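You operate a simulated robot arm through the tools that you are given. There is no shell and no other tool. Be economical: measure what you need, move in short steps, check, and stop when the job is done.

The job below is to be done with a simulated robot arm. You get a single attempt, and the scene is never put back.

TASK
Grade the rim of the little violet bowl on the rim test stand.
Fine: switch RIM TEST on, squeeze the bowl in the seat, press the key for its grade (20 N or more is FIRM); the bowl stays in the seat; grey knob, slider and the other two bowls stay.

The check looks at the end state, three seconds after you hand in, the way a careful person would. Anything else that was tipped, shoved, dropped, spilled or broken makes it a failure.

THE ROBOT
A 7-joint arm with a two-finger gripper, hanging from a carriage that runs on a rail from [180.3, -1.8] to [-67.7, 0.7] (x, y) and turns from -323 to 365 degrees about z. Base frame: it is fixed where the carriage stands at the start and does not move with it; the origin is on the floor, on the carriage's upright axis, x ahead of it, y to its left, z up. Lengths are in cm, angles in degrees, forces in N, time in s.
With the tool pointing down near the work surface it reaches from about 46 to 82 cm from the robot's upright axis, wherever it stands. Its first joint turns from -143.0 to 143.0 degrees. Places, roughly: blue slider on the test stand [90, 10, 90]; green switch marked rim test [80, 10, 90]; grey knob on the test stand [100, 10, 90]; machine marked rim test stand [90, 20, 90]; orange plunger [80, 20, 90]; purple button marked soft [90, 10, 90]; screen on the test stand [80, 30, 90]; seat of the test stand [90, 20, 90]; teal button marked firm [80, 10, 90]. Payload 1.37 kg.
The tool frame sits at the grasp point between the pads (the TCP): z along the fingers, y along the line on which they close. The tips reach 1.6 cm beyond it. The gripper opens to 9.2 cm. The gripper's body begins 7.4 cm behind the TCP.
Orientation is that of the tool frame in the base frame, as a unit quaternion [w, x, y, z]. With the fingers straight down and closing along the base's y, the tool's x points along the base's -x, its y along +y and its z along -z.

THE INTERFACE
- The arm moves only by the tool jog_arm. Its argument "steps" is one flat list of numbers, 7 for each row, row after row: the shift along the tool's x, y, z in units of 40 mm (1.0 is 40 mm), then the turn, a rotation vector about the tool's x, y, z in units of 5 degrees (1.0 is 5 degrees), then the closure in counts, from 0 (fully open) to 255 (shut). In form: [dx, dy, dz, wx, wy, wz, jaw, dx, dy, dz, wx, wy, wz, jaw, ...]. A call has 1 to 10 rows; each row shifts and turns the commanded pose from where the row before left it, along the tool's axes as they then stand. A call with a number of a shift or a turn outside -1 to 1 is refused whole. Each row takes 0.2 s and may step no farther than 5 cm and 8.6 degrees from the row before; otherwise, or with a gripper value out of range, the whole call is refused. Where a pose cannot be reached the arm comes as near as it can. A force on the tool above 90 N (or 10 N above the force at the start of the call, whichever is more), or a blocked arm, ends the call early, and 0.2 s more pass. The fingers move at their own pace and stop on an object; they squeeze with about 22 N. The grip force told is the motor's: it shows also when the fingers shut on nothing. Time passes only in rows, and 0.2 s behind the last, so rows that do not move let the fingers close. It gives the time, the measured TCP pose, the force on the tool (base axes), the opening and the grip force at its end, in the units of the frame above (readings bear some noise), with the torque about the TCP (base axes, N m) and any sound that the robot's microphone picked up.
- Cameras (640 x 400 px; columns grow to the right, rows downward): "scene" is now at [29.81, 0.99, 162.46]; the picture's right is [0.10, -0.99, 0.00], its down [-0.76, -0.08, -0.65] and it looks along [0.64, 0.07, -0.76] (base axes); focal length 254 px, centre (320, 200). "wrist" rides on the gripper at [7.1, 1.9, -11.1] in the tool frame; the picture's right is [-0.26, 0.96, 0.00], its down [-0.78, -0.21, -0.59] and it looks along [-0.57, -0.15, 0.81] (tool axes); focal length 280 px, centre (320, 200). There is no depth. A picture from a camera that has moved, and an enlarged one, comes with that camera's place and axes in the base frame and with its lens.
- camera(camera): a new picture of that camera. No time passes.
- move_column(by): slides the trunk up (or, below 0, down) by that many cm; the arm and the scene camera ride with it, the base frame stays. It gives what a move gives, with no picture.
- steer(legs): drives the robot by 1 to 6 legs, each [ahead, left, turn to the left] in cm, cm and degrees, along the robot's own axes; the way and the turn of a leg run together, so that a leg with both is an arc; at most 150 cm and 180 degrees a leg. The arm and the cameras ride along, it lands a little off, and it stops where it bumps. It keeps to its track: a leg is cut to what the track allows. It gives what a move gives.
- aim_head(pan, tilt): turns the head with the scene camera to pan (to the left, within 155 degrees either way) and tilt (down, from -29 to 69), counted from straight ahead of the robot. It gives what a move gives.
- enlarge(camera, box): a new picture of the part [left, top, right, bottom] of that camera's present view, enlarged. No time passes.
- sign_off(): hands the job in; it is judged then, once.

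Work in short steps. Places have to be worked out from the pictures, the camera data and where the tool is seen: move nearer, look again, correct. Check each grasp and each placing, and mend what went wrong. You have 120 turns and 78 pictures in all, those below and enlarged ones among them. Open the gripper and draw the arm clear of the work before you hand the job in, unless the task says otherwise; then end with one line.

The tools are called by a JSON object that holds its "op" and its "data". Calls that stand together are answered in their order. jog_arm: Moves the arm, as the interface text tells. Its arguments: {"type":"object","properties":{"steps":{"type":"array","items":{"type":"number"}}},"required":["steps"]} The other tools are called the same way: move_column (by) slides the trunk up or down; steer (legs) drives the base; aim_head (pan, tilt) turns the head that bears the scene camera; camera (camera) takes a picture; enlarge (camera, box) takes an enlarged picture of a part of a camera's view; sign_off () hands the job in.

At the start:

```text
time_s: 0.0
ee_pos: [77.81, 17.88, 121.9]
orientation: [0.0, -0.001, 1.0, 0.0]
ft_force: [0.0, -0.2, 0.1]
ft_torque: [0.02, -0.04, 0.0]
opening: 9.21
grip_force: 0.0
trunk travel left (down, up): [-27.5, 30.6]
robot x, y, heading: [0.12, 0.36, -0.2]
head pan, tilt: [5.9, 49.6]
```

scene: 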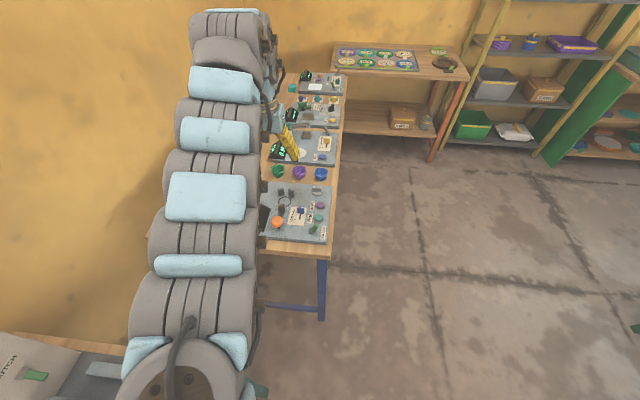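
wrist: 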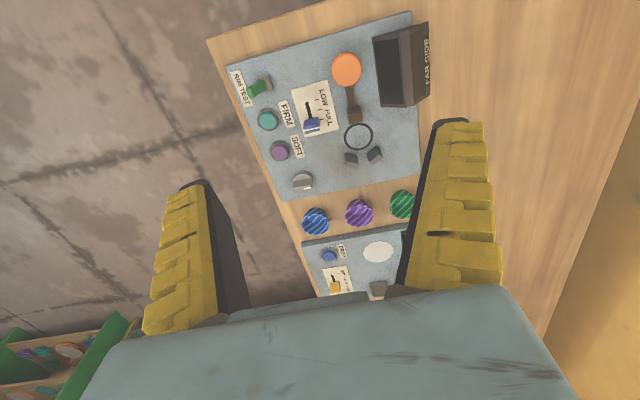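

The wrist view shows the stand; I enlarge it to read the layout.

{"op": "enlarge", "data": {"camera": "wrist", "box": [200, 0, 460, 240]}}

{"op": "enlarge", "data": {"camera": "scene", "box": [240, 150, 360, 250]}}

```text
1.67 times, centred on (330, 120) of wrist
camera zoom: at [70.71, 19.76, 132.85], right [0.26, 0.97, 0.0], down [0.78, -0.21, 0.59], along [0.57, -0.15, -0.81], focal length 467 px, centre (303, 333)
```

zoom: 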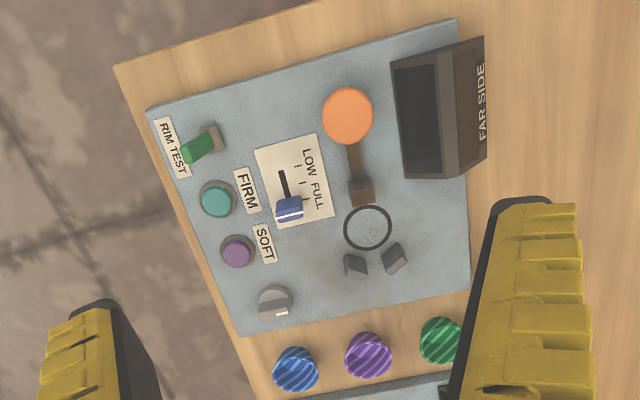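

```text
4.00 times, centred on (300, 200) of scene
camera zoom: at [29.81, 0.99, 162.46], right [0.1, -0.99, 0.0], down [-0.76, -0.08, -0.65], along [0.64, 0.07, -0.76], focal length 1014 px, centre (400, 200)
```

zoom: 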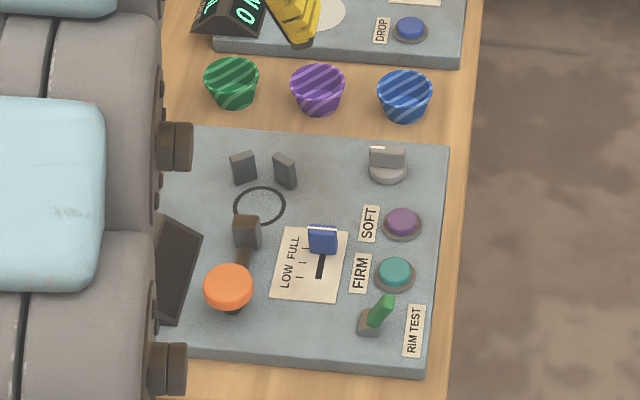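

The violet bowl is near (104, 18.5), the seat near (90, 21), the plunger near (79, 21) and the switch near (79, 9). The bowl is out of reach from here, so I drive 28 cm ahead and look again.

{"op": "steer", "data": {"legs": [[28, 0, 0]]}}

{"op": "camera", "data": {"camera": "wrist"}}

{"op": "camera", "data": {"camera": "scene"}}

```text
time_s: 2.0
ee_pos: [105.74, 17.34, 121.83]
orientation: [0.0, 0.001, 1.0, 0.001]
ft_force: [0.5, 0.3, 0.0]
ft_torque: [0.0, -0.06, -0.02]
opening: 9.21
grip_force: 0.0
trunk travel left (down, up): [-27.5, 30.6]
robot x, y, heading: [27.77, -0.26, -0.1]
head pan, tilt: [5.9, 49.6]
```

```text
73 pictures are left
camera wrist: at [98.77, 19.25, 132.85], right [0.26, 0.96, 0.0], down [0.78, -0.21, 0.59], along [0.57, -0.16, -0.81], focal length 280 px, centre (320, 200)
```

wrist: 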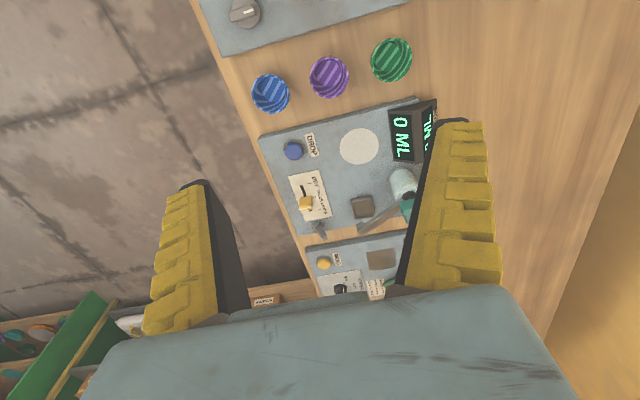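

```text
72 pictures are left
camera scene: at [57.82, 0.61, 162.46], right [0.1, -1.0, 0.0], down [-0.76, -0.08, -0.65], along [0.64, 0.06, -0.76], focal length 254 px, centre (320, 200)
```

scene: 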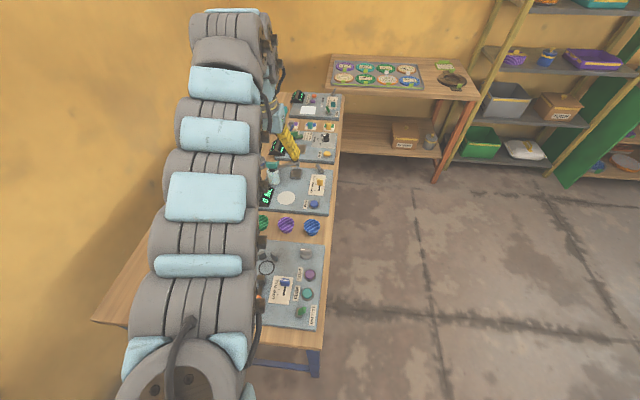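

Triangulating the two views puts the bowl rim near (109, 18, 86), a little beyond reach. I drive 6 cm more, then lower the tool 16 cm and move back for a closer look.

{"op": "steer", "data": {"legs": [[6, 0, 0]]}}

{"op": "jog_arm", "data": {"steps": [1, 0, 0, 0, 0, 0, 75, 1, 0, 0, 0, 0, 0, 75, 1, 0, 0.5, 0, 0, 0, 75, 0, 0, 1, 0, 0, 0, 75, 0, 0, 1, 0, 0, 0, 75, 0, 0, 1, 0, 0, 0, 75]}}

{"op": "camera", "data": {"camera": "wrist"}}

```text
time_s: 2.9
ee_pos: [111.7, 17.31, 121.78]
orientation: [0.0, 0.0, 1.0, -0.001]
ft_force: [-0.6, -0.1, 0.0]
ft_torque: [0.02, -0.01, -0.01]
opening: 9.18
grip_force: 0.2
trunk travel left (down, up): [-27.5, 30.6]
robot x, y, heading: [33.92, -0.39, -0.4]
head pan, tilt: [5.9, 49.6]
```

```text
time_s: 4.3
ee_pos: [105.42, 18.23, 115.68]
orientation: [0.001, 0.001, 1.0, 0.001]
ft_force: [-1.3, 0.1, -0.9]
ft_torque: [-0.08, -0.06, 0.02]
opening: 6.7
grip_force: 1.4
out of reach, approached as far as the arm can: row 1, 2, 3, 4, 5, 6
trunk travel left (down, up): [-27.5, 30.6]
robot x, y, heading: [33.92, -0.33, -0.3]
head pan, tilt: [5.9, 49.6]
```

```text
71 pictures are left
camera wrist: at [98.31, 20.11, 126.7], right [0.26, 0.96, 0.0], down [0.78, -0.21, 0.59], along [0.57, -0.15, -0.81], focal length 280 px, centre (320, 200)
```

wrist: 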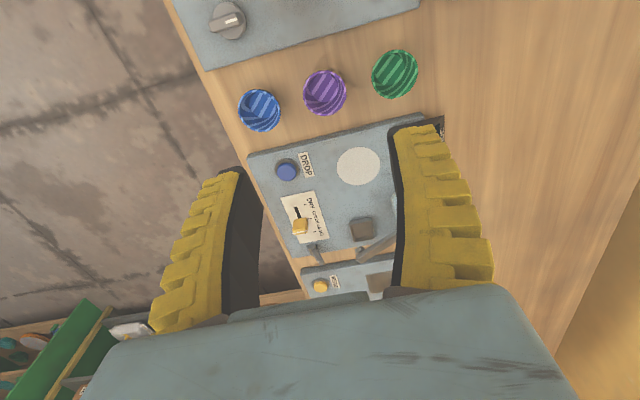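

The arm was limited by its inner reach at this height. I lower the trunk by 15 cm and look again.

{"op": "move_column", "data": {"by": -15}}

{"op": "camera", "data": {"camera": "wrist"}}

```text
time_s: 6.1
ee_pos: [105.35, 18.02, 100.58]
orientation: [0.0, 0.0, 1.0, 0.0]
ft_force: [-0.2, 0.0, -0.1]
ft_torque: [0.02, -0.02, 0.0]
opening: 6.75
grip_force: 1.9
trunk travel left (down, up): [-12.5, 45.6]
robot x, y, heading: [34.09, -0.52, -0.1]
head pan, tilt: [5.9, 49.6]
```

```text
70 pictures are left
camera wrist: at [98.36, 19.97, 111.69], right [0.26, 0.96, 0.0], down [0.78, -0.21, 0.59], along [0.57, -0.16, -0.81], focal length 280 px, centre (320, 200)
```

wrist: 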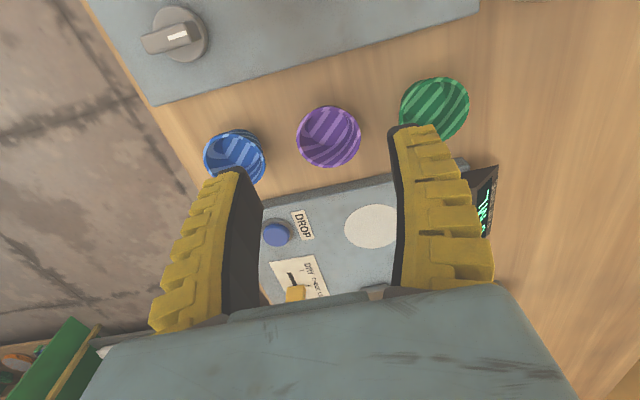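

The bowl rim measures about 6 cm across and is centred near (109.1, 17.8, 86.3), with neighbours about 9 cm to each side. I move above it with about 7.5 cm opening, descend to z≈92 and check.

{"op": "jog_arm", "data": {"steps": [-0.94, -0.04, 0, 0, 0, 0, 50, 0, 0, 1, 0, 0, 0, 50, 0, 0, 1, 0, 0, 0, 50, 0, 0, 0, 0, 0, 0, 50]}}

{"op": "camera", "data": {"camera": "wrist"}}

```text
time_s: 7.1
ee_pos: [109.21, 17.89, 92.55]
orientation: [-0.001, 0.002, 1.0, 0.0]
ft_force: [0.0, -0.4, -0.2]
ft_torque: [0.0, 0.0, -0.03]
opening: 7.59
grip_force: 1.1
trunk travel left (down, up): [-12.5, 45.6]
robot x, y, heading: [33.97, -0.08, -0.2]
head pan, tilt: [5.9, 49.6]
```

```text
69 pictures are left
camera wrist: at [102.15, 19.77, 103.55], right [0.26, 0.96, 0.0], down [0.78, -0.21, 0.59], along [0.57, -0.16, -0.81], focal length 280 px, centre (320, 200)
```

wrist: 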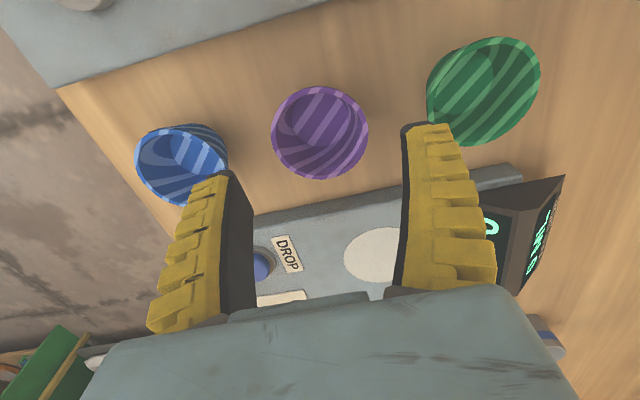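

The rim centre checks at about (109.0, 17.8), so the alignment is good. I descend to z≈85.4 and close.

{"op": "jog_arm", "data": {"steps": [0.04, -0.02, 0.9, 0, 0, 0, 50, 0, 0, 0.88, 0, 0, 0, 50, 0, 0, 0, 0, 0, 0, 110, 0, 0, 0, 0, 0, 0, 130, 0, 0, 0, 0, 0, 0, 140]}}

{"op": "camera", "data": {"camera": "wrist"}}

```text
time_s: 8.3
ee_pos: [108.95, 17.69, 85.72]
orientation: [-0.001, 0.001, 1.0, -0.001]
ft_force: [-0.3, -0.2, -0.3]
ft_torque: [0.04, 0.02, -0.01]
opening: 4.63
grip_force: 13.7
trunk travel left (down, up): [-12.5, 45.6]
robot x, y, heading: [33.68, -0.2, -0.2]
head pan, tilt: [5.9, 49.6]
```

```text
68 pictures are left
camera wrist: at [101.9, 19.7, 96.66], right [0.26, 0.96, 0.0], down [0.78, -0.21, 0.59], along [0.57, -0.16, -0.81], focal length 280 px, centre (320, 200)
```

wrist: 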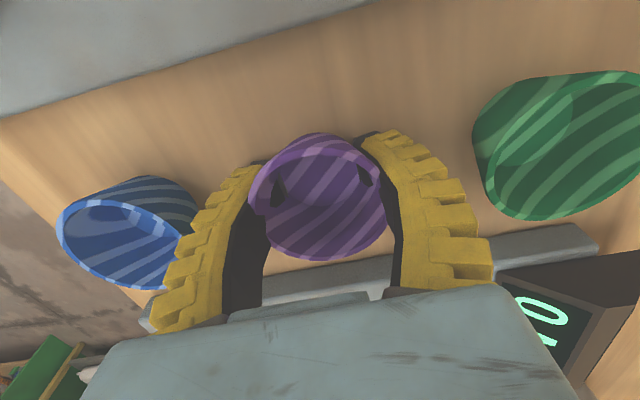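

The fingers touch the bowl at 4.6 cm opening with some grip force. I command a fuller closure and lift slightly to test the hold.

{"op": "jog_arm", "data": {"steps": [0, 0, 0, 0, 0, 0, 200, 0, 0, 0, 0, 0, 0, 255, 0, 0, -0.5, 0, 0, 0, 255, 0, 0, -0.5, 0, 0, 0, 255]}}

{"op": "camera", "data": {"camera": "wrist"}}

```text
time_s: 9.3
ee_pos: [108.88, 17.72, 89.63]
orientation: [-0.001, 0.001, 1.0, 0.0]
ft_force: [0.5, 1.4, 0.5]
ft_torque: [0.05, -0.01, -0.05]
opening: 4.62
grip_force: 13.9
trunk travel left (down, up): [-12.5, 45.6]
robot x, y, heading: [33.66, -0.21, -0.3]
head pan, tilt: [5.9, 49.6]
```

```text
67 pictures are left
camera wrist: at [101.8, 19.63, 100.63], right [0.26, 0.96, 0.0], down [0.78, -0.21, 0.59], along [0.57, -0.16, -0.81], focal length 280 px, centre (320, 200)
```

wrist: 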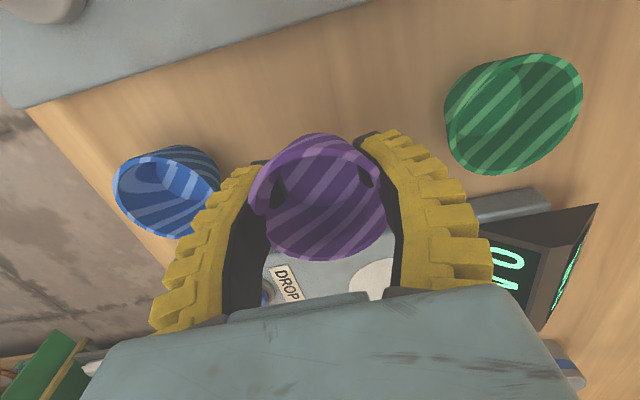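

The bowl is held and lifted. I raise it to z≈101 and move over the stand to view the seat.

{"op": "jog_arm", "data": {"steps": [0, 0, -1, 0, 0, 0, 255, 0, 0, -1, 0, 0, 0, 255, 0, 0, -1, 0, 0, 0, 255, 1, 0.2, 0, 0, 0, 0, 255, 1, 0.2, 0, 0, 0, 0, 255, 1, 0.2, 0, 0, 0, 0, 255, 0.8, 0.2, 0, 0, 0, 0, 255]}}

{"op": "camera", "data": {"camera": "wrist"}}

{"op": "enlarge", "data": {"camera": "scene", "box": [240, 220, 360, 340]}}

```text
time_s: 10.9
ee_pos: [102.94, 19.15, 101.54]
orientation: [-0.001, 0.001, 1.0, 0.0]
ft_force: [-0.1, 0.5, 0.0]
ft_torque: [-0.01, 0.0, 0.0]
opening: 4.59
grip_force: 13.8
out of reach, approached as far as the arm can: row 5, 6, 7
trunk travel left (down, up): [-12.5, 45.6]
robot x, y, heading: [33.61, -0.36, -0.3]
head pan, tilt: [5.9, 49.6]
```

```text
66 pictures are left
camera wrist: at [95.81, 21.03, 112.61], right [0.26, 0.96, 0.0], down [0.78, -0.21, 0.59], along [0.57, -0.16, -0.81], focal length 280 px, centre (320, 200)
```

wrist: 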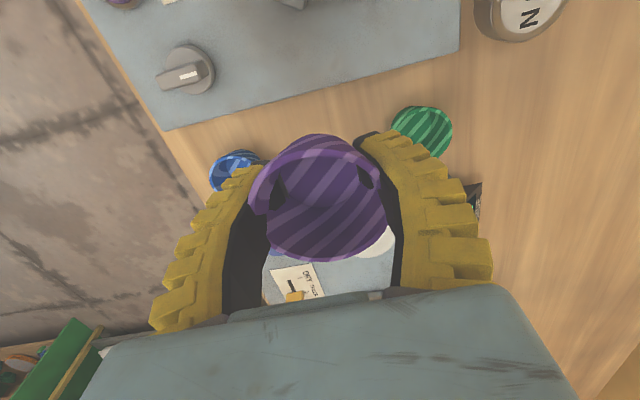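

```text
3.33 times, centred on (300, 280) of scene
camera zoom: at [63.67, 0.55, 147.46], right [0.1, -1.0, 0.0], down [-0.76, -0.07, -0.65], along [0.64, 0.06, -0.76], focal length 845 px, centre (387, -67)
```

zoom: 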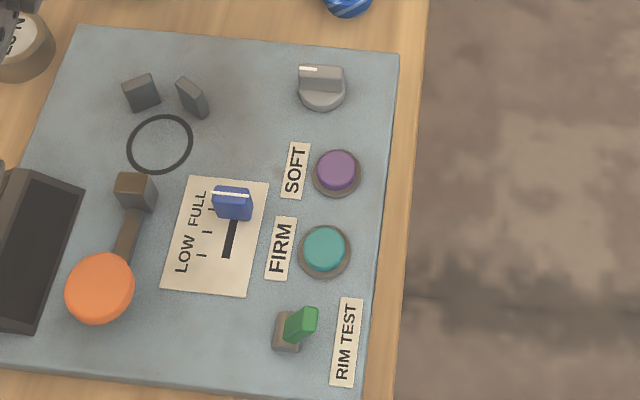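

The seat ring is near (92.5, 21.7), between the V-blocks and the ram head. The arm cannot fold that far at this height, so I drive the carriage back 10 cm.

{"op": "steer", "data": {"legs": [[-10, 0, 0]]}}

{"op": "camera", "data": {"camera": "wrist"}}

```text
time_s: 12.0
ee_pos: [92.95, 19.25, 101.43]
orientation: [0.0, 0.002, 1.0, 0.0]
ft_force: [-0.3, 0.2, -0.8]
ft_torque: [0.01, -0.02, -0.02]
opening: 4.56
grip_force: 14.7
trunk travel left (down, up): [-12.5, 45.6]
robot x, y, heading: [23.95, 0.16, -0.3]
head pan, tilt: [5.9, 49.6]
```

```text
64 pictures are left
camera wrist: at [85.89, 21.1, 112.6], right [0.26, 0.96, 0.0], down [0.78, -0.21, 0.59], along [0.57, -0.16, -0.81], focal length 280 px, centre (320, 200)
```

wrist: 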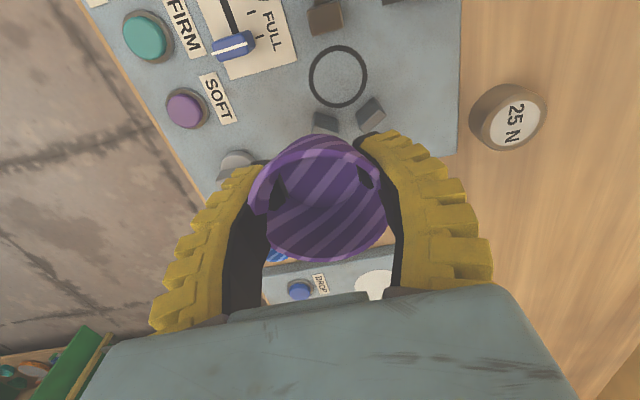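

A 25 N check weight sits beside the stand, and I leave it alone. Wrist views put the seat at about (92.4, 21.1); I shift there and descend to z≈93 to look again.

{"op": "jog_arm", "data": {"steps": [0.12, 0.48, 0, 0, 0, 0, 255, 0, 0, 1, 0, 0, 0, 255, 0, 0, 1, 0, 0, 0, 255]}}

{"op": "camera", "data": {"camera": "wrist"}}

{"op": "enlarge", "data": {"camera": "scene", "box": [200, 200, 360, 320]}}

```text
time_s: 12.8
ee_pos: [92.53, 21.03, 99.49]
orientation: [0.0, 0.001, 1.0, 0.0]
ft_force: [0.0, 1.2, 0.1]
ft_torque: [0.02, 0.02, 0.0]
opening: 4.55
grip_force: 14.7
out of reach, approached as far as the arm can: row 2, 3
trunk travel left (down, up): [-12.5, 45.6]
robot x, y, heading: [24.32, -0.0, -0.1]
head pan, tilt: [5.9, 49.6]
```

```text
63 pictures are left
camera wrist: at [85.48, 23.06, 110.53], right [0.26, 0.96, 0.0], down [0.78, -0.21, 0.59], along [0.57, -0.16, -0.81], focal length 280 px, centre (320, 200)
```

wrist: 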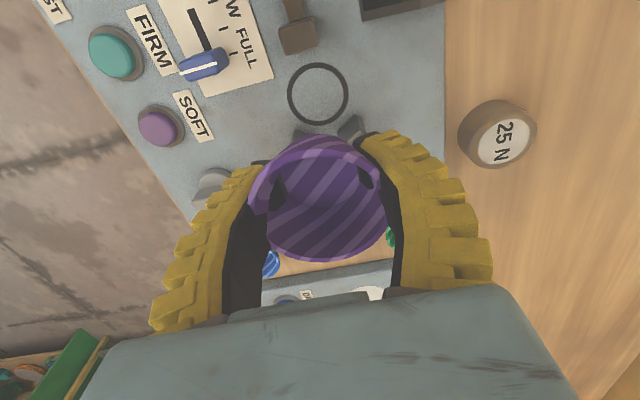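

```text
3.33 times, centred on (280, 260) of scene
camera zoom: at [53.74, 0.62, 147.46], right [0.1, -1.0, 0.0], down [-0.76, -0.07, -0.65], along [0.64, 0.06, -0.76], focal length 845 px, centre (453, 0)
```

zoom: 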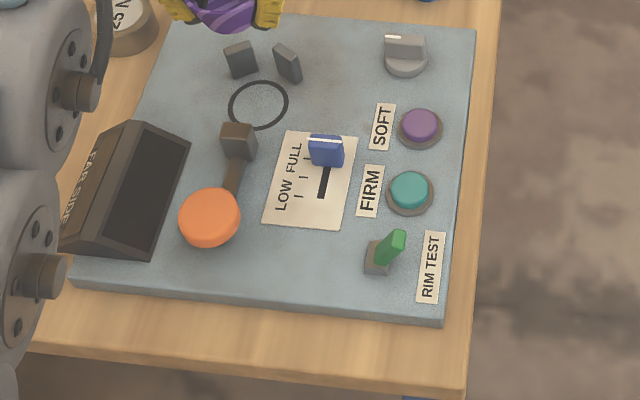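

The arm is at its inner reach limit here, while about 76 cm of reach worked at the bowls. I drive back 7.5 cm more, then re-extend the arm over the seat.

{"op": "steer", "data": {"legs": [[-7.5, 0, 0]]}}

{"op": "jog_arm", "data": {"steps": [-0.95, 0, 0, 0, 0, 0, 255, -0.93, 0.05, 0, 0, 0, 0, 255, 0, 0, 0.8, 0, 0, 0, 255, 0, 0, 0.8, 0, 0, 0, 255]}}

{"op": "camera", "data": {"camera": "wrist"}}

{"op": "enlarge", "data": {"camera": "scene", "box": [200, 160, 360, 280]}}

```text
time_s: 13.9
ee_pos: [85.2, 21.12, 99.43]
orientation: [-0.001, 0.002, 1.0, 0.0]
ft_force: [0.4, 0.1, 0.9]
ft_torque: [-0.01, 0.0, -0.01]
opening: 4.55
grip_force: 13.7
trunk travel left (down, up): [-12.5, 45.6]
robot x, y, heading: [16.67, -0.13, -0.5]
head pan, tilt: [5.9, 49.6]
```

```text
time_s: 14.9
ee_pos: [92.73, 21.38, 92.84]
orientation: [0.001, 0.002, 1.0, 0.0]
ft_force: [0.2, 0.3, -0.5]
ft_torque: [-0.01, -0.03, -0.03]
opening: 4.53
grip_force: 13.9
trunk travel left (down, up): [-12.5, 45.6]
robot x, y, heading: [16.54, -0.23, -0.1]
head pan, tilt: [5.9, 49.6]
```

```text
61 pictures are left
camera wrist: at [85.57, 23.22, 103.99], right [0.27, 0.96, 0.0], down [0.78, -0.22, 0.59], along [0.57, -0.16, -0.81], focal length 280 px, centre (320, 200)
```

wrist: 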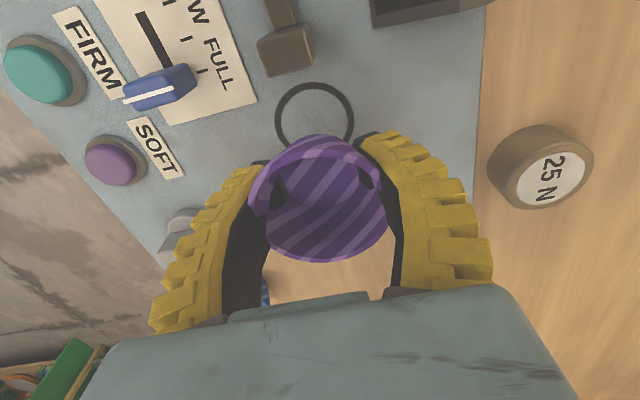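

```text
3.33 times, centred on (280, 220) of scene
camera zoom: at [46.28, 0.68, 147.45], right [0.1, -1.0, 0.0], down [-0.76, -0.07, -0.65], along [0.64, 0.06, -0.76], focal length 845 px, centre (453, 133)
```

zoom: 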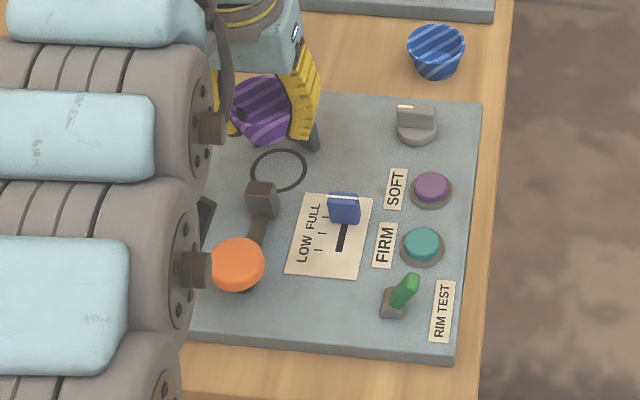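

Three wrist views agree on the seat ring centre at about (92.65, 20.9), with the plate top near z=83. I correct y and descend in small steps, watching the force.

{"op": "jog_arm", "data": {"steps": [0.02, -0.12, 0, 0, 0, 0, 255, 0, 0, 0.6, 0, 0, 0, 255, 0, 0, 0.4, 0, 0, 0, 255]}}

{"op": "camera", "data": {"camera": "wrist"}}

{"op": "enlarge", "data": {"camera": "scene", "box": [230, 170, 310, 230]}}

```text
time_s: 15.7
ee_pos: [92.47, 20.93, 88.99]
orientation: [-0.001, 0.001, 1.0, 0.0]
ft_force: [0.4, -0.2, 0.0]
ft_torque: [-0.02, -0.02, 0.01]
opening: 4.56
grip_force: 14.2
trunk travel left (down, up): [-12.5, 45.6]
robot x, y, heading: [16.43, -0.11, -0.5]
head pan, tilt: [5.9, 49.6]
```

```text
59 pictures are left
camera wrist: at [85.42, 22.85, 100.13], right [0.27, 0.96, 0.0], down [0.78, -0.21, 0.59], along [0.57, -0.16, -0.81], focal length 280 px, centre (320, 200)
```

wrist: 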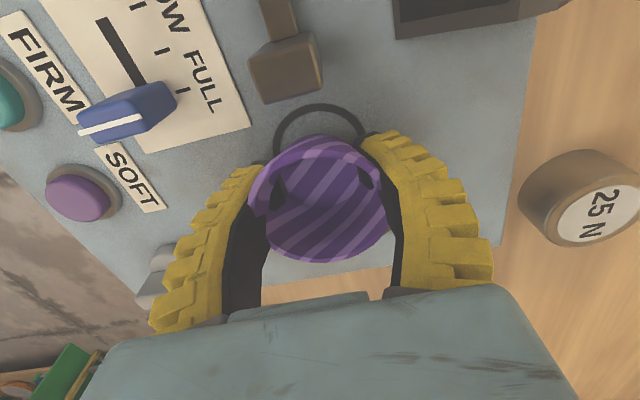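

```text
6.67 times, centred on (270, 200) of scene
camera zoom: at [46.29, 0.69, 147.46], right [0.1, -1.0, 0.0], down [-0.76, -0.07, -0.65], along [0.64, 0.06, -0.76], focal length 1690 px, centre (653, 200)
```

zoom: 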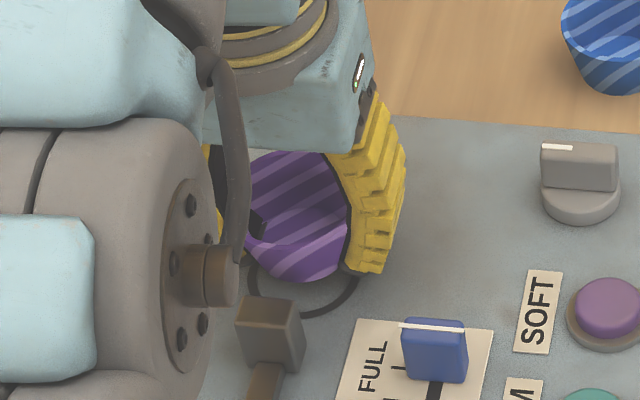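

Everything is clear and the ring looks centred on the bowl, perhaps 0.4 cm further ahead. I adjust and creep down.

{"op": "jog_arm", "data": {"steps": [-0.1, -0.03, 0.15, 0, 0, 0, 255, 0, 0, 0.15, 0, 0, 0, 255, 0, 0, 0.1, 0, 0, 0, 255]}}

```text
time_s: 16.5
ee_pos: [92.72, 20.91, 87.51]
orientation: [-0.001, 0.002, 1.0, 0.0]
ft_force: [-22.3, 0.9, 29.1]
ft_torque: [-0.62, -0.1, -0.23]
opening: 4.41
grip_force: 13.9
trunk travel left (down, up): [-12.5, 45.6]
robot x, y, heading: [16.34, -0.5, -0.0]
head pan, tilt: [5.9, 49.6]
```

The tool reads 29 N up and 22 N toward -x, so the bowl probably touches the V-blocks. I raise slightly, back off 0.5 cm in x and look.

{"op": "jog_arm", "data": {"steps": [0, 0, -0.2, 0, 0, 0, 255, 0.12, 0, 0, 0, 0, 0, 255, 0, 0, 0, 0, 0, 0, 255]}}

{"op": "camera", "data": {"camera": "wrist"}}

{"op": "enlarge", "data": {"camera": "scene", "box": [230, 170, 310, 230]}}

```text
time_s: 17.3
ee_pos: [92.57, 20.88, 88.23]
orientation: [0.001, 0.001, 1.0, 0.0]
ft_force: [0.8, 0.3, -0.5]
ft_torque: [0.0, 0.01, 0.03]
opening: 4.37
grip_force: 14.1
trunk travel left (down, up): [-12.5, 45.6]
robot x, y, heading: [16.44, -0.1, -0.2]
head pan, tilt: [5.9, 49.6]
```

```text
57 pictures are left
camera wrist: at [85.41, 22.78, 99.37], right [0.27, 0.96, 0.0], down [0.78, -0.21, 0.59], along [0.57, -0.16, -0.81], focal length 280 px, centre (320, 200)
```

wrist: 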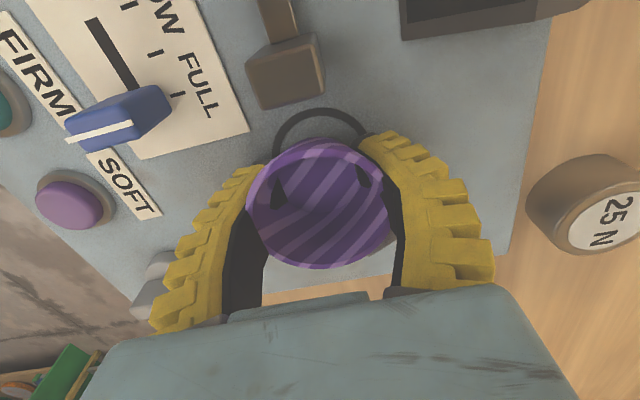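

```text
6.67 times, centred on (270, 200) of scene
camera zoom: at [46.31, 0.69, 147.46], right [0.1, -1.0, 0.0], down [-0.76, -0.07, -0.65], along [0.64, 0.06, -0.76], focal length 1690 px, centre (653, 200)
```

zoom: 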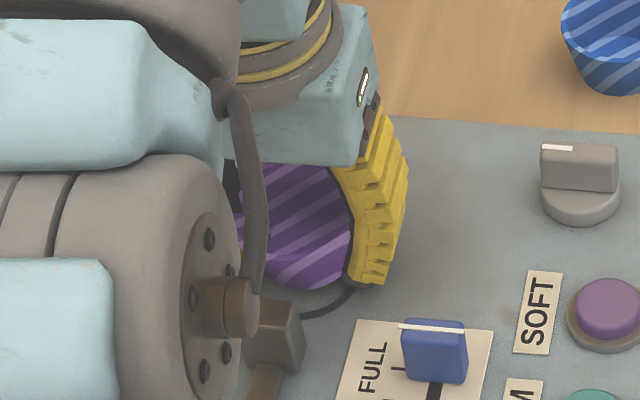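

The bowl tilted slightly in the grip. I enlarge the wrist view to see the ring and blocks around it.

{"op": "enlarge", "data": {"camera": "wrist", "box": [220, 20, 420, 300]}}

```text
1.43 times, centred on (320, 160) of wrist
camera zoom: at [85.41, 22.78, 99.37], right [0.27, 0.96, 0.0], down [0.78, -0.21, 0.59], along [0.57, -0.16, -0.81], focal length 401 px, centre (320, 257)
```

zoom: 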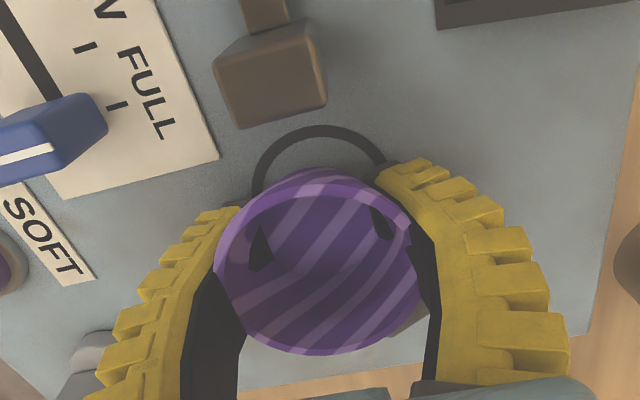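

The ring's near edge is at x≈90.5 with the ram face at about 90, so the seat centre is about x=93.2. The earlier force probably came from touching the plate while moving in x, so I shift +0.2 cm first and then descend straight down.

{"op": "jog_arm", "data": {"steps": [-0.06, 0, 0, 0, 0, 0, 255, 0, 0, 0.06, 0, 0, 0, 255, 0, 0, 0.05, 0, 0, 0, 255]}}

```text
time_s: 18.1
ee_pos: [92.67, 20.93, 87.97]
orientation: [-0.001, 0.002, 1.0, 0.0]
ft_force: [0.3, -0.8, -0.5]
ft_torque: [0.01, 0.04, 0.01]
opening: 4.38
grip_force: 14.6
trunk travel left (down, up): [-12.5, 45.6]
robot x, y, heading: [16.42, 0.18, -0.3]
head pan, tilt: [5.9, 49.6]
```

No contact yet, so I continue in 2 mm steps.

{"op": "jog_arm", "data": {"steps": [0, 0, 0.05, 0, 0, 0, 255, 0, 0, 0.04, 0, 0, 0, 255]}}

```text
time_s: 18.7
ee_pos: [92.68, 20.8, 87.48]
orientation: [-0.001, 0.002, 1.0, -0.001]
ft_force: [-13.5, -3.3, 25.0]
ft_torque: [-0.66, 0.0, -0.28]
opening: 4.32
grip_force: 13.5
trunk travel left (down, up): [-12.5, 45.6]
robot x, y, heading: [16.6, 0.03, -0.5]
head pan, tilt: [5.9, 49.6]
```

The torque places the contact at about (94.3, 18.7), which looks like the right finger's corner landing on the V-block top. I lift 0.6 cm, shift 0.6 cm toward -x and 0.2 cm toward +y, and descend again.

{"op": "jog_arm", "data": {"steps": [0, 0, -0.17, 0, 0, 0, 255, 0.16, 0.06, 0, 0, 0, 0, 255, 0, 0, 0.1, 0, 0, 0, 255, 0, 0, 0.05, 0, 0, 0, 255]}}

```text
time_s: 19.7
ee_pos: [92.01, 20.99, 87.62]
orientation: [-0.001, 0.002, 1.0, 0.001]
ft_force: [-6.2, -1.8, 13.8]
ft_torque: [-0.37, 0.09, -0.16]
opening: 4.33
grip_force: 14.2
trunk travel left (down, up): [-12.5, 45.6]
robot x, y, heading: [16.57, 0.17, -0.3]
head pan, tilt: [5.9, 49.6]
```

Contact comes at about the same height, so it may simply be the base landing on the plate slightly tilted. I look.

{"op": "enlarge", "data": {"camera": "wrist", "box": [200, 60, 440, 300]}}

{"op": "enlarge", "data": {"camera": "scene", "box": [230, 170, 310, 230]}}

```text
1.67 times, centred on (320, 180) of wrist
camera zoom: at [85.02, 22.94, 98.68], right [0.27, 0.96, 0.0], down [0.78, -0.21, 0.59], along [0.57, -0.16, -0.81], focal length 467 px, centre (320, 233)
```

zoom: 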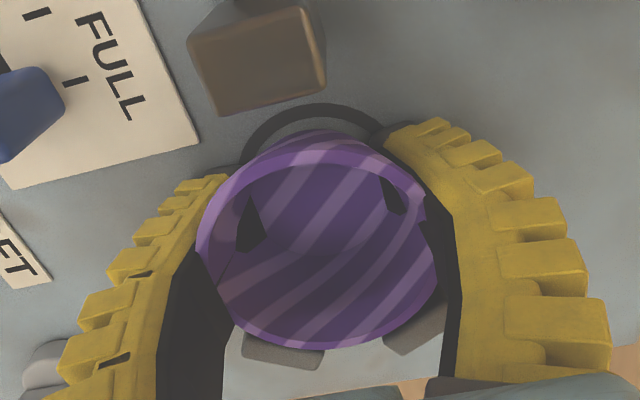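

```text
6.67 times, centred on (270, 200) of scene
camera zoom: at [46.29, 0.69, 147.49], right [0.1, -1.0, 0.0], down [-0.76, -0.07, -0.65], along [0.64, 0.06, -0.76], focal length 1690 px, centre (653, 200)
```

zoom: 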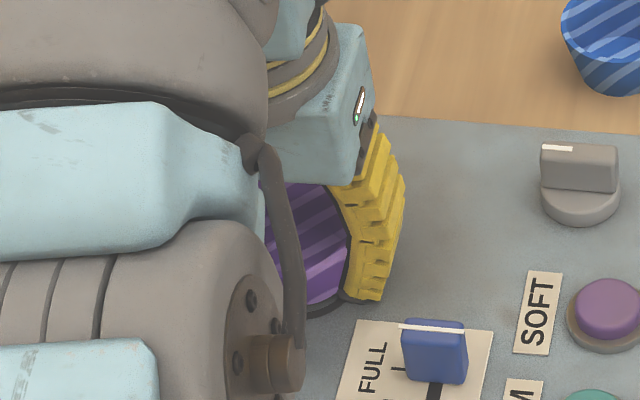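

The bowl sits above the ring with both V-blocks just behind it, so it is on the seat. I open to about 6.9 cm and check before lifting.

{"op": "jog_arm", "data": {"steps": [0, 0, 0, 0, 0, 0, 100, 0, 0, 0, 0, 0, 0, 72, 0, 0, 0, 0, 0, 0, 70]}}

{"op": "camera", "data": {"camera": "wrist"}}

```text
time_s: 20.5
ee_pos: [92.22, 21.12, 87.61]
orientation: [0.0, 0.002, 1.0, 0.001]
ft_force: [-4.0, 0.5, 15.3]
ft_torque: [-0.03, 0.09, 0.08]
opening: 6.67
grip_force: 0.1
trunk travel left (down, up): [-12.5, 45.6]
robot x, y, heading: [16.78, -0.28, -0.3]
head pan, tilt: [5.9, 49.6]
```

```text
52 pictures are left
camera wrist: at [85.11, 23.05, 98.68], right [0.27, 0.96, 0.0], down [0.78, -0.21, 0.59], along [0.57, -0.16, -0.81], focal length 280 px, centre (320, 200)
```

wrist: 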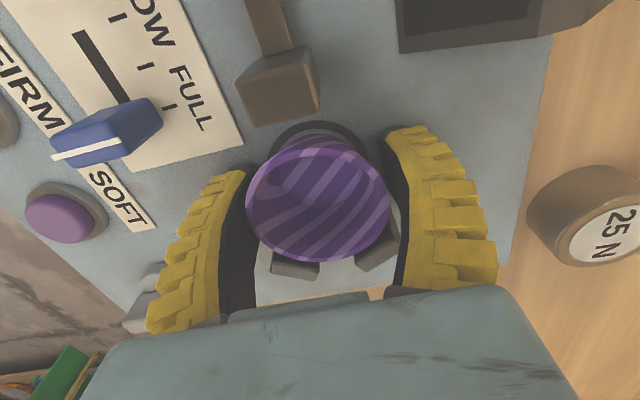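

With the bowl released, the remaining force suggests the fingertips rest on the plate, so the plate top is near z=86. I open a bit more and rise straight up.

{"op": "jog_arm", "data": {"steps": [0, 0, -0.1, 0, 0, 0, 55, 0, 0, 0, 0, 0, 0, 55, 0, 0, -0.5, 0, 0, 0, 55, 0, 0, -0.5, 0, 0, 0, 55, 0, 0, -1, 0, 0, 0, 55]}}

{"op": "camera", "data": {"camera": "wrist"}}

```text
time_s: 21.7
ee_pos: [91.97, 21.25, 95.94]
orientation: [0.0, 0.002, 1.0, 0.0]
ft_force: [-0.8, -0.8, 0.4]
ft_torque: [0.01, -0.03, -0.02]
opening: 7.38
grip_force: 1.7
trunk travel left (down, up): [-12.5, 45.6]
robot x, y, heading: [16.38, 0.24, -0.3]
head pan, tilt: [5.9, 49.6]
```

```text
51 pictures are left
camera wrist: at [85.06, 23.18, 107.02], right [0.27, 0.96, 0.0], down [0.78, -0.21, 0.59], along [0.57, -0.16, -0.81], focal length 280 px, centre (320, 200)
```

wrist: 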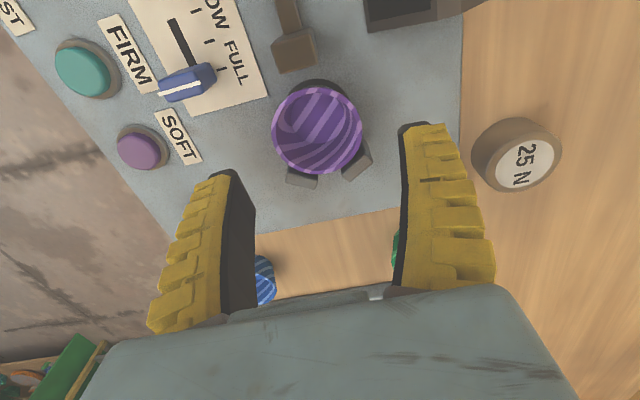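

The bowl is standing in the seat by itself. I raise the tool, shut the gripper, drive 12 cm back and look at the switch and plunger.

{"op": "jog_arm", "data": {"steps": [0, 0, -1, 0, 0, 0, 55, 0, 0, -0.9, 0, 0, 0, 255]}}

{"op": "steer", "data": {"legs": [[-14, 0, 0]]}}

{"op": "camera", "data": {"camera": "wrist"}}

```text
time_s: 22.3
ee_pos: [92.07, 21.06, 103.75]
orientation: [-0.001, 0.002, 1.0, 0.0]
ft_force: [-0.2, 0.7, 0.8]
ft_torque: [-0.03, -0.01, 0.02]
opening: 0.0
grip_force: 21.9
trunk travel left (down, up): [-12.5, 45.6]
robot x, y, heading: [16.4, 0.05, -0.0]
head pan, tilt: [5.9, 49.6]
```

```text
time_s: 23.6
ee_pos: [78.07, 21.23, 103.66]
orientation: [0.0, 0.0, 1.0, 0.0]
ft_force: [-0.8, 0.4, 0.3]
ft_torque: [-0.03, -0.04, 0.01]
opening: 0.0
grip_force: 21.7
trunk travel left (down, up): [-12.5, 45.6]
robot x, y, heading: [2.31, -0.03, -0.1]
head pan, tilt: [5.9, 49.6]
```

```text
50 pictures are left
camera wrist: at [70.89, 23.26, 114.62], right [0.26, 0.96, 0.0], down [0.78, -0.21, 0.59], along [0.57, -0.16, -0.81], focal length 280 px, centre (320, 200)
```

wrist: 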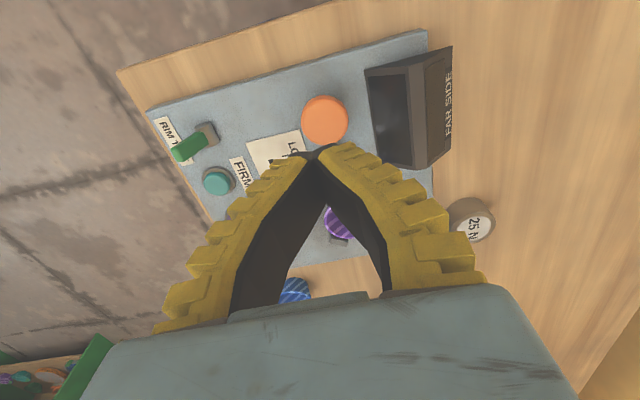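

I enlarge both views to see how the switch and plunger are built.

{"op": "enlarge", "data": {"camera": "wrist", "box": [140, 60, 360, 220]}}

{"op": "enlarge", "data": {"camera": "scene", "box": [220, 100, 360, 205]}}

```text
2.50 times, centred on (250, 140) of wrist
camera zoom: at [70.89, 23.26, 114.62], right [0.26, 0.96, 0.0], down [0.78, -0.21, 0.59], along [0.57, -0.16, -0.81], focal length 701 px, centre (495, 350)
```

zoom: 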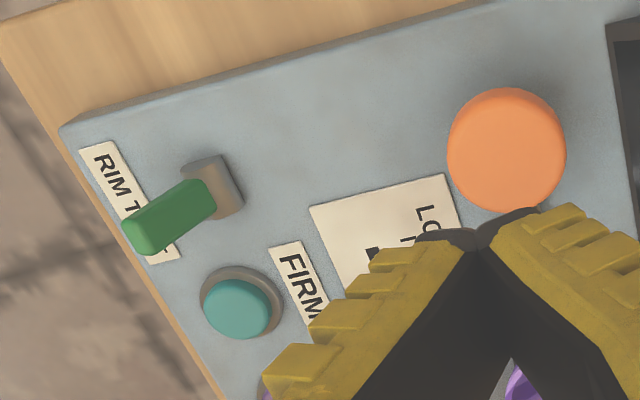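

```text
3.81 times, centred on (290, 152) of scene
camera zoom: at [32.18, 0.86, 147.45], right [0.1, -1.0, 0.0], down [-0.76, -0.08, -0.65], along [0.64, 0.06, -0.76], focal length 966 px, centre (434, 381)
```

zoom: 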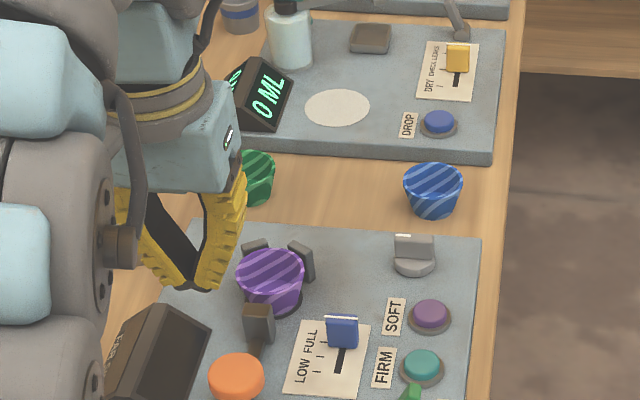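

The lever tip is near (79.3, 7.0, 90.5) and its base near (79, 8.6, 86.5), so it leans toward -y and must be pushed toward +y. I move to the aisle side at y≈2.5, go partway down and check.

{"op": "jog_arm", "data": {"steps": [0, -1, 0, 0, 0, 0, 255, 0, -1, 0, 0, 0, 0, 255, 0, -1, 0, 0, 0, 0, 255, 0, -1, 0, 0, 0, 0, 255, -0.28, -0.65, 0, 0, 0, 0, 255, 0, 0, 1, 0, 0, 0, 255, 0, 0, 1, 0, 0, 0, 255]}}

{"op": "camera", "data": {"camera": "wrist"}}

{"op": "enlarge", "data": {"camera": "scene", "box": [220, 130, 380, 250]}}

```text
time_s: 25.2
ee_pos: [79.07, 2.62, 95.56]
orientation: [-0.001, 0.001, 1.0, 0.0]
ft_force: [0.7, 0.1, 0.7]
ft_torque: [0.0, -0.03, -0.01]
opening: 0.0
grip_force: 22.0
trunk travel left (down, up): [-12.5, 45.6]
robot x, y, heading: [2.21, 0.08, -0.2]
head pan, tilt: [5.9, 49.6]
```

```text
47 pictures are left
camera wrist: at [72.07, 4.63, 106.67], right [0.26, 0.96, 0.0], down [0.78, -0.21, 0.59], along [0.57, -0.16, -0.81], focal length 280 px, centre (320, 200)
```

wrist: 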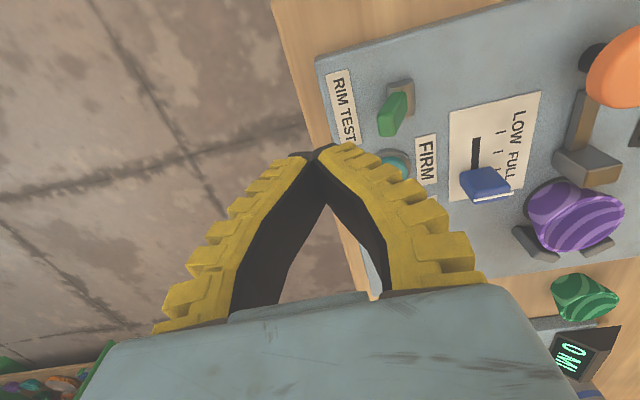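

```text
3.33 times, centred on (300, 190) of scene
camera zoom: at [32.17, 0.86, 147.45], right [0.1, -1.0, 0.0], down [-0.76, -0.07, -0.65], along [0.64, 0.06, -0.76], focal length 845 px, centre (387, 233)
```

zoom: 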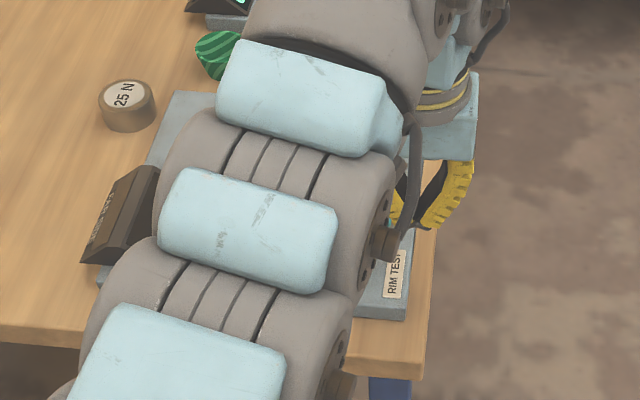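

The lever tip is confirmed at about (79, 6.9, 90.5), and the orange cap stands on a stem, so it is pressed down. I lower to z≈90.3 and push toward +y in steps.

{"op": "jog_arm", "data": {"steps": [0, 0, 0.8, 0, 0, 0, 255, 0, 0, 0.5, 0, 0, 0, 255, 0, 0.6, 0, 0, 0, 0, 255, 0, 0.4, 0, 0, 0, 0, 255, 0, 0.3, 0, 0, 0, 0, 255]}}

{"op": "camera", "data": {"camera": "wrist"}}

```text
time_s: 26.4
ee_pos: [79.01, 7.62, 90.29]
orientation: [-0.001, 0.002, 1.0, -0.001]
ft_force: [-0.9, -10.0, 1.8]
ft_torque: [-0.08, 0.0, -0.01]
opening: 0.0
grip_force: 21.6
trunk travel left (down, up): [-12.5, 45.6]
robot x, y, heading: [2.15, -0.23, -0.2]
head pan, tilt: [5.9, 49.6]
heard: click
```

```text
45 pictures are left
camera wrist: at [72.02, 9.54, 101.36], right [0.27, 0.96, 0.0], down [0.78, -0.21, 0.59], along [0.57, -0.16, -0.81], focal length 280 px, centre (320, 200)
```

wrist: 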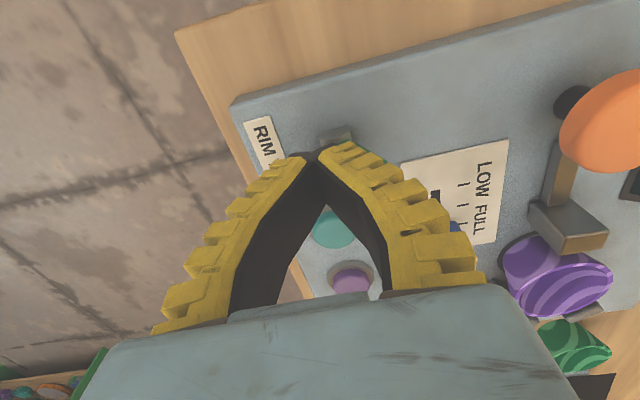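

A click was heard. I back off in -y, rise and check the lever and the screen.

{"op": "jog_arm", "data": {"steps": [0, -1, 0, 0, 0, 0, 255, 0, 0, -1, 0, 0, 0, 255, 0, 0, -1, 0, 0, 0, 255, 0, 0, -1, 0, 0, 0, 255]}}

{"op": "camera", "data": {"camera": "wrist"}}

```text
time_s: 27.4
ee_pos: [79.32, 3.96, 102.49]
orientation: [0.0, 0.001, 1.0, 0.0]
ft_force: [0.4, -0.1, 0.6]
ft_torque: [0.01, 0.01, 0.0]
opening: 0.02
grip_force: 21.8
trunk travel left (down, up): [-12.5, 45.6]
robot x, y, heading: [2.42, 0.02, -0.3]
head pan, tilt: [5.9, 49.6]
```

```text
44 pictures are left
camera wrist: at [72.12, 5.85, 113.56], right [0.26, 0.96, 0.0], down [0.78, -0.21, 0.59], along [0.57, -0.16, -0.81], focal length 280 px, centre (320, 200)
```

wrist: 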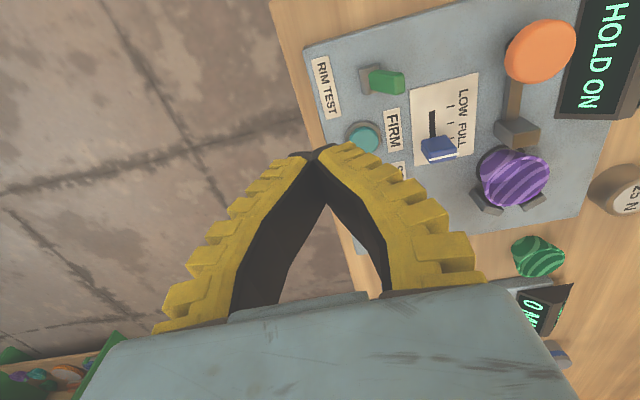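

The lever is over and the screen reads "HOLD ON". I wait a few seconds, moving toward the plunger, and read it again.

{"op": "jog_arm", "data": {"steps": [0, 1, 0, 0, 0, 0, 255, 0, 1, 0, 0, 0, 0, 255, 0, 1, 0, 0, 0, 0, 255, 0, 1, 0, 0, 0, 0, 255, -0.14, 0.3, 0, 0, 0, 0, 255, 0, 0, 0, 0, 0, 0, 255, 0, 0, 0, 0, 0, 0, 255, 0, 0, 0, 0, 0, 0, 255, 0, 0, 0, 0, 0, 0, 255, 0, 0, 0, 0, 0, 0, 255]}}

{"op": "camera", "data": {"camera": "wrist"}}

```text
time_s: 29.6
ee_pos: [79.73, 21.27, 102.27]
orientation: [-0.001, 0.0, 1.0, 0.0]
ft_force: [-0.8, 0.2, -1.0]
ft_torque: [0.0, -0.02, -0.01]
opening: 0.01
grip_force: 21.7
trunk travel left (down, up): [-12.5, 45.6]
robot x, y, heading: [2.67, 0.14, -0.3]
head pan, tilt: [5.9, 49.6]
```

```text
43 pictures are left
camera wrist: at [72.67, 23.16, 113.47], right [0.26, 0.96, 0.0], down [0.78, -0.21, 0.59], along [0.57, -0.16, -0.81], focal length 280 px, centre (320, 200)
```

wrist: 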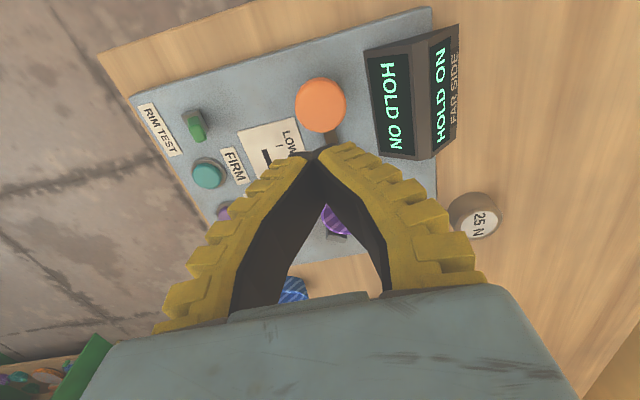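

It still reads "HOLD ON", so I wait four more seconds.

{"op": "jog_arm", "data": {"steps": [0, 0, 0, 0, 0, 0, 255, 0, 0, 0, 0, 0, 0, 255, 0, 0, 0, 0, 0, 0, 255, 0, 0, 0, 0, 0, 0, 255, 0, 0, 0, 0, 0, 0, 255, 0, 0, 0, 0, 0, 0, 255, 0, 0, 0, 0, 0, 0, 255, 0, 0, 0, 0, 0, 0, 255, 0, 0, 0, 0, 0, 0, 255, 0, 0, 0, 0, 0, 0, 255]}}

{"op": "jog_arm", "data": {"steps": [0, 0, 0, 0, 0, 0, 255, 0, 0, 0, 0, 0, 0, 255, 0, 0, 0, 0, 0, 0, 255, 0, 0, 0, 0, 0, 0, 255, 0, 0, 0, 0, 0, 0, 255, 0, 0, 0, 0, 0, 0, 255, 0, 0, 0, 0, 0, 0, 255, 0, 0, 0, 0, 0, 0, 255, 0, 0, 0, 0, 0, 0, 255, 0, 0, 0, 0, 0, 0, 255]}}

{"op": "camera", "data": {"camera": "wrist"}}

```text
time_s: 31.8
ee_pos: [79.65, 21.3, 102.36]
orientation: [-0.001, 0.001, 1.0, 0.0]
ft_force: [0.2, -0.4, 0.0]
ft_torque: [0.03, 0.03, 0.0]
opening: 0.02
grip_force: 21.8
trunk travel left (down, up): [-12.5, 45.6]
robot x, y, heading: [2.3, 0.01, -0.2]
head pan, tilt: [5.9, 49.6]
```

```text
time_s: 34.0
ee_pos: [79.66, 21.17, 102.34]
orientation: [0.0, 0.001, 1.0, 0.0]
ft_force: [0.7, -1.0, -0.2]
ft_torque: [0.0, 0.01, 0.02]
opening: 0.02
grip_force: 22.3
trunk travel left (down, up): [-12.5, 45.6]
robot x, y, heading: [2.55, 0.03, 0.0]
head pan, tilt: [5.9, 49.6]
```

```text
42 pictures are left
camera wrist: at [72.67, 23.16, 113.47], right [0.26, 0.96, 0.0], down [0.78, -0.21, 0.59], along [0.57, -0.16, -0.81], focal length 280 px, centre (320, 200)
```

wrist: 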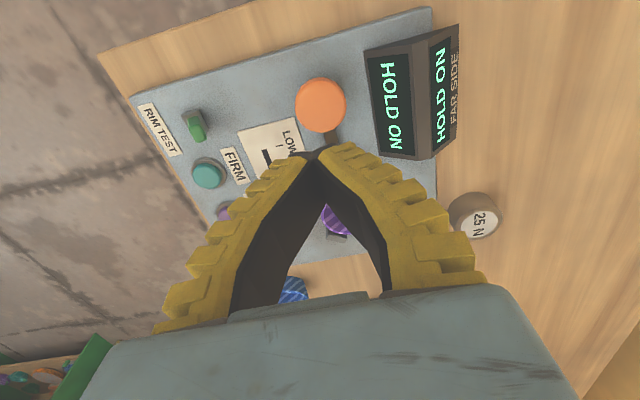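

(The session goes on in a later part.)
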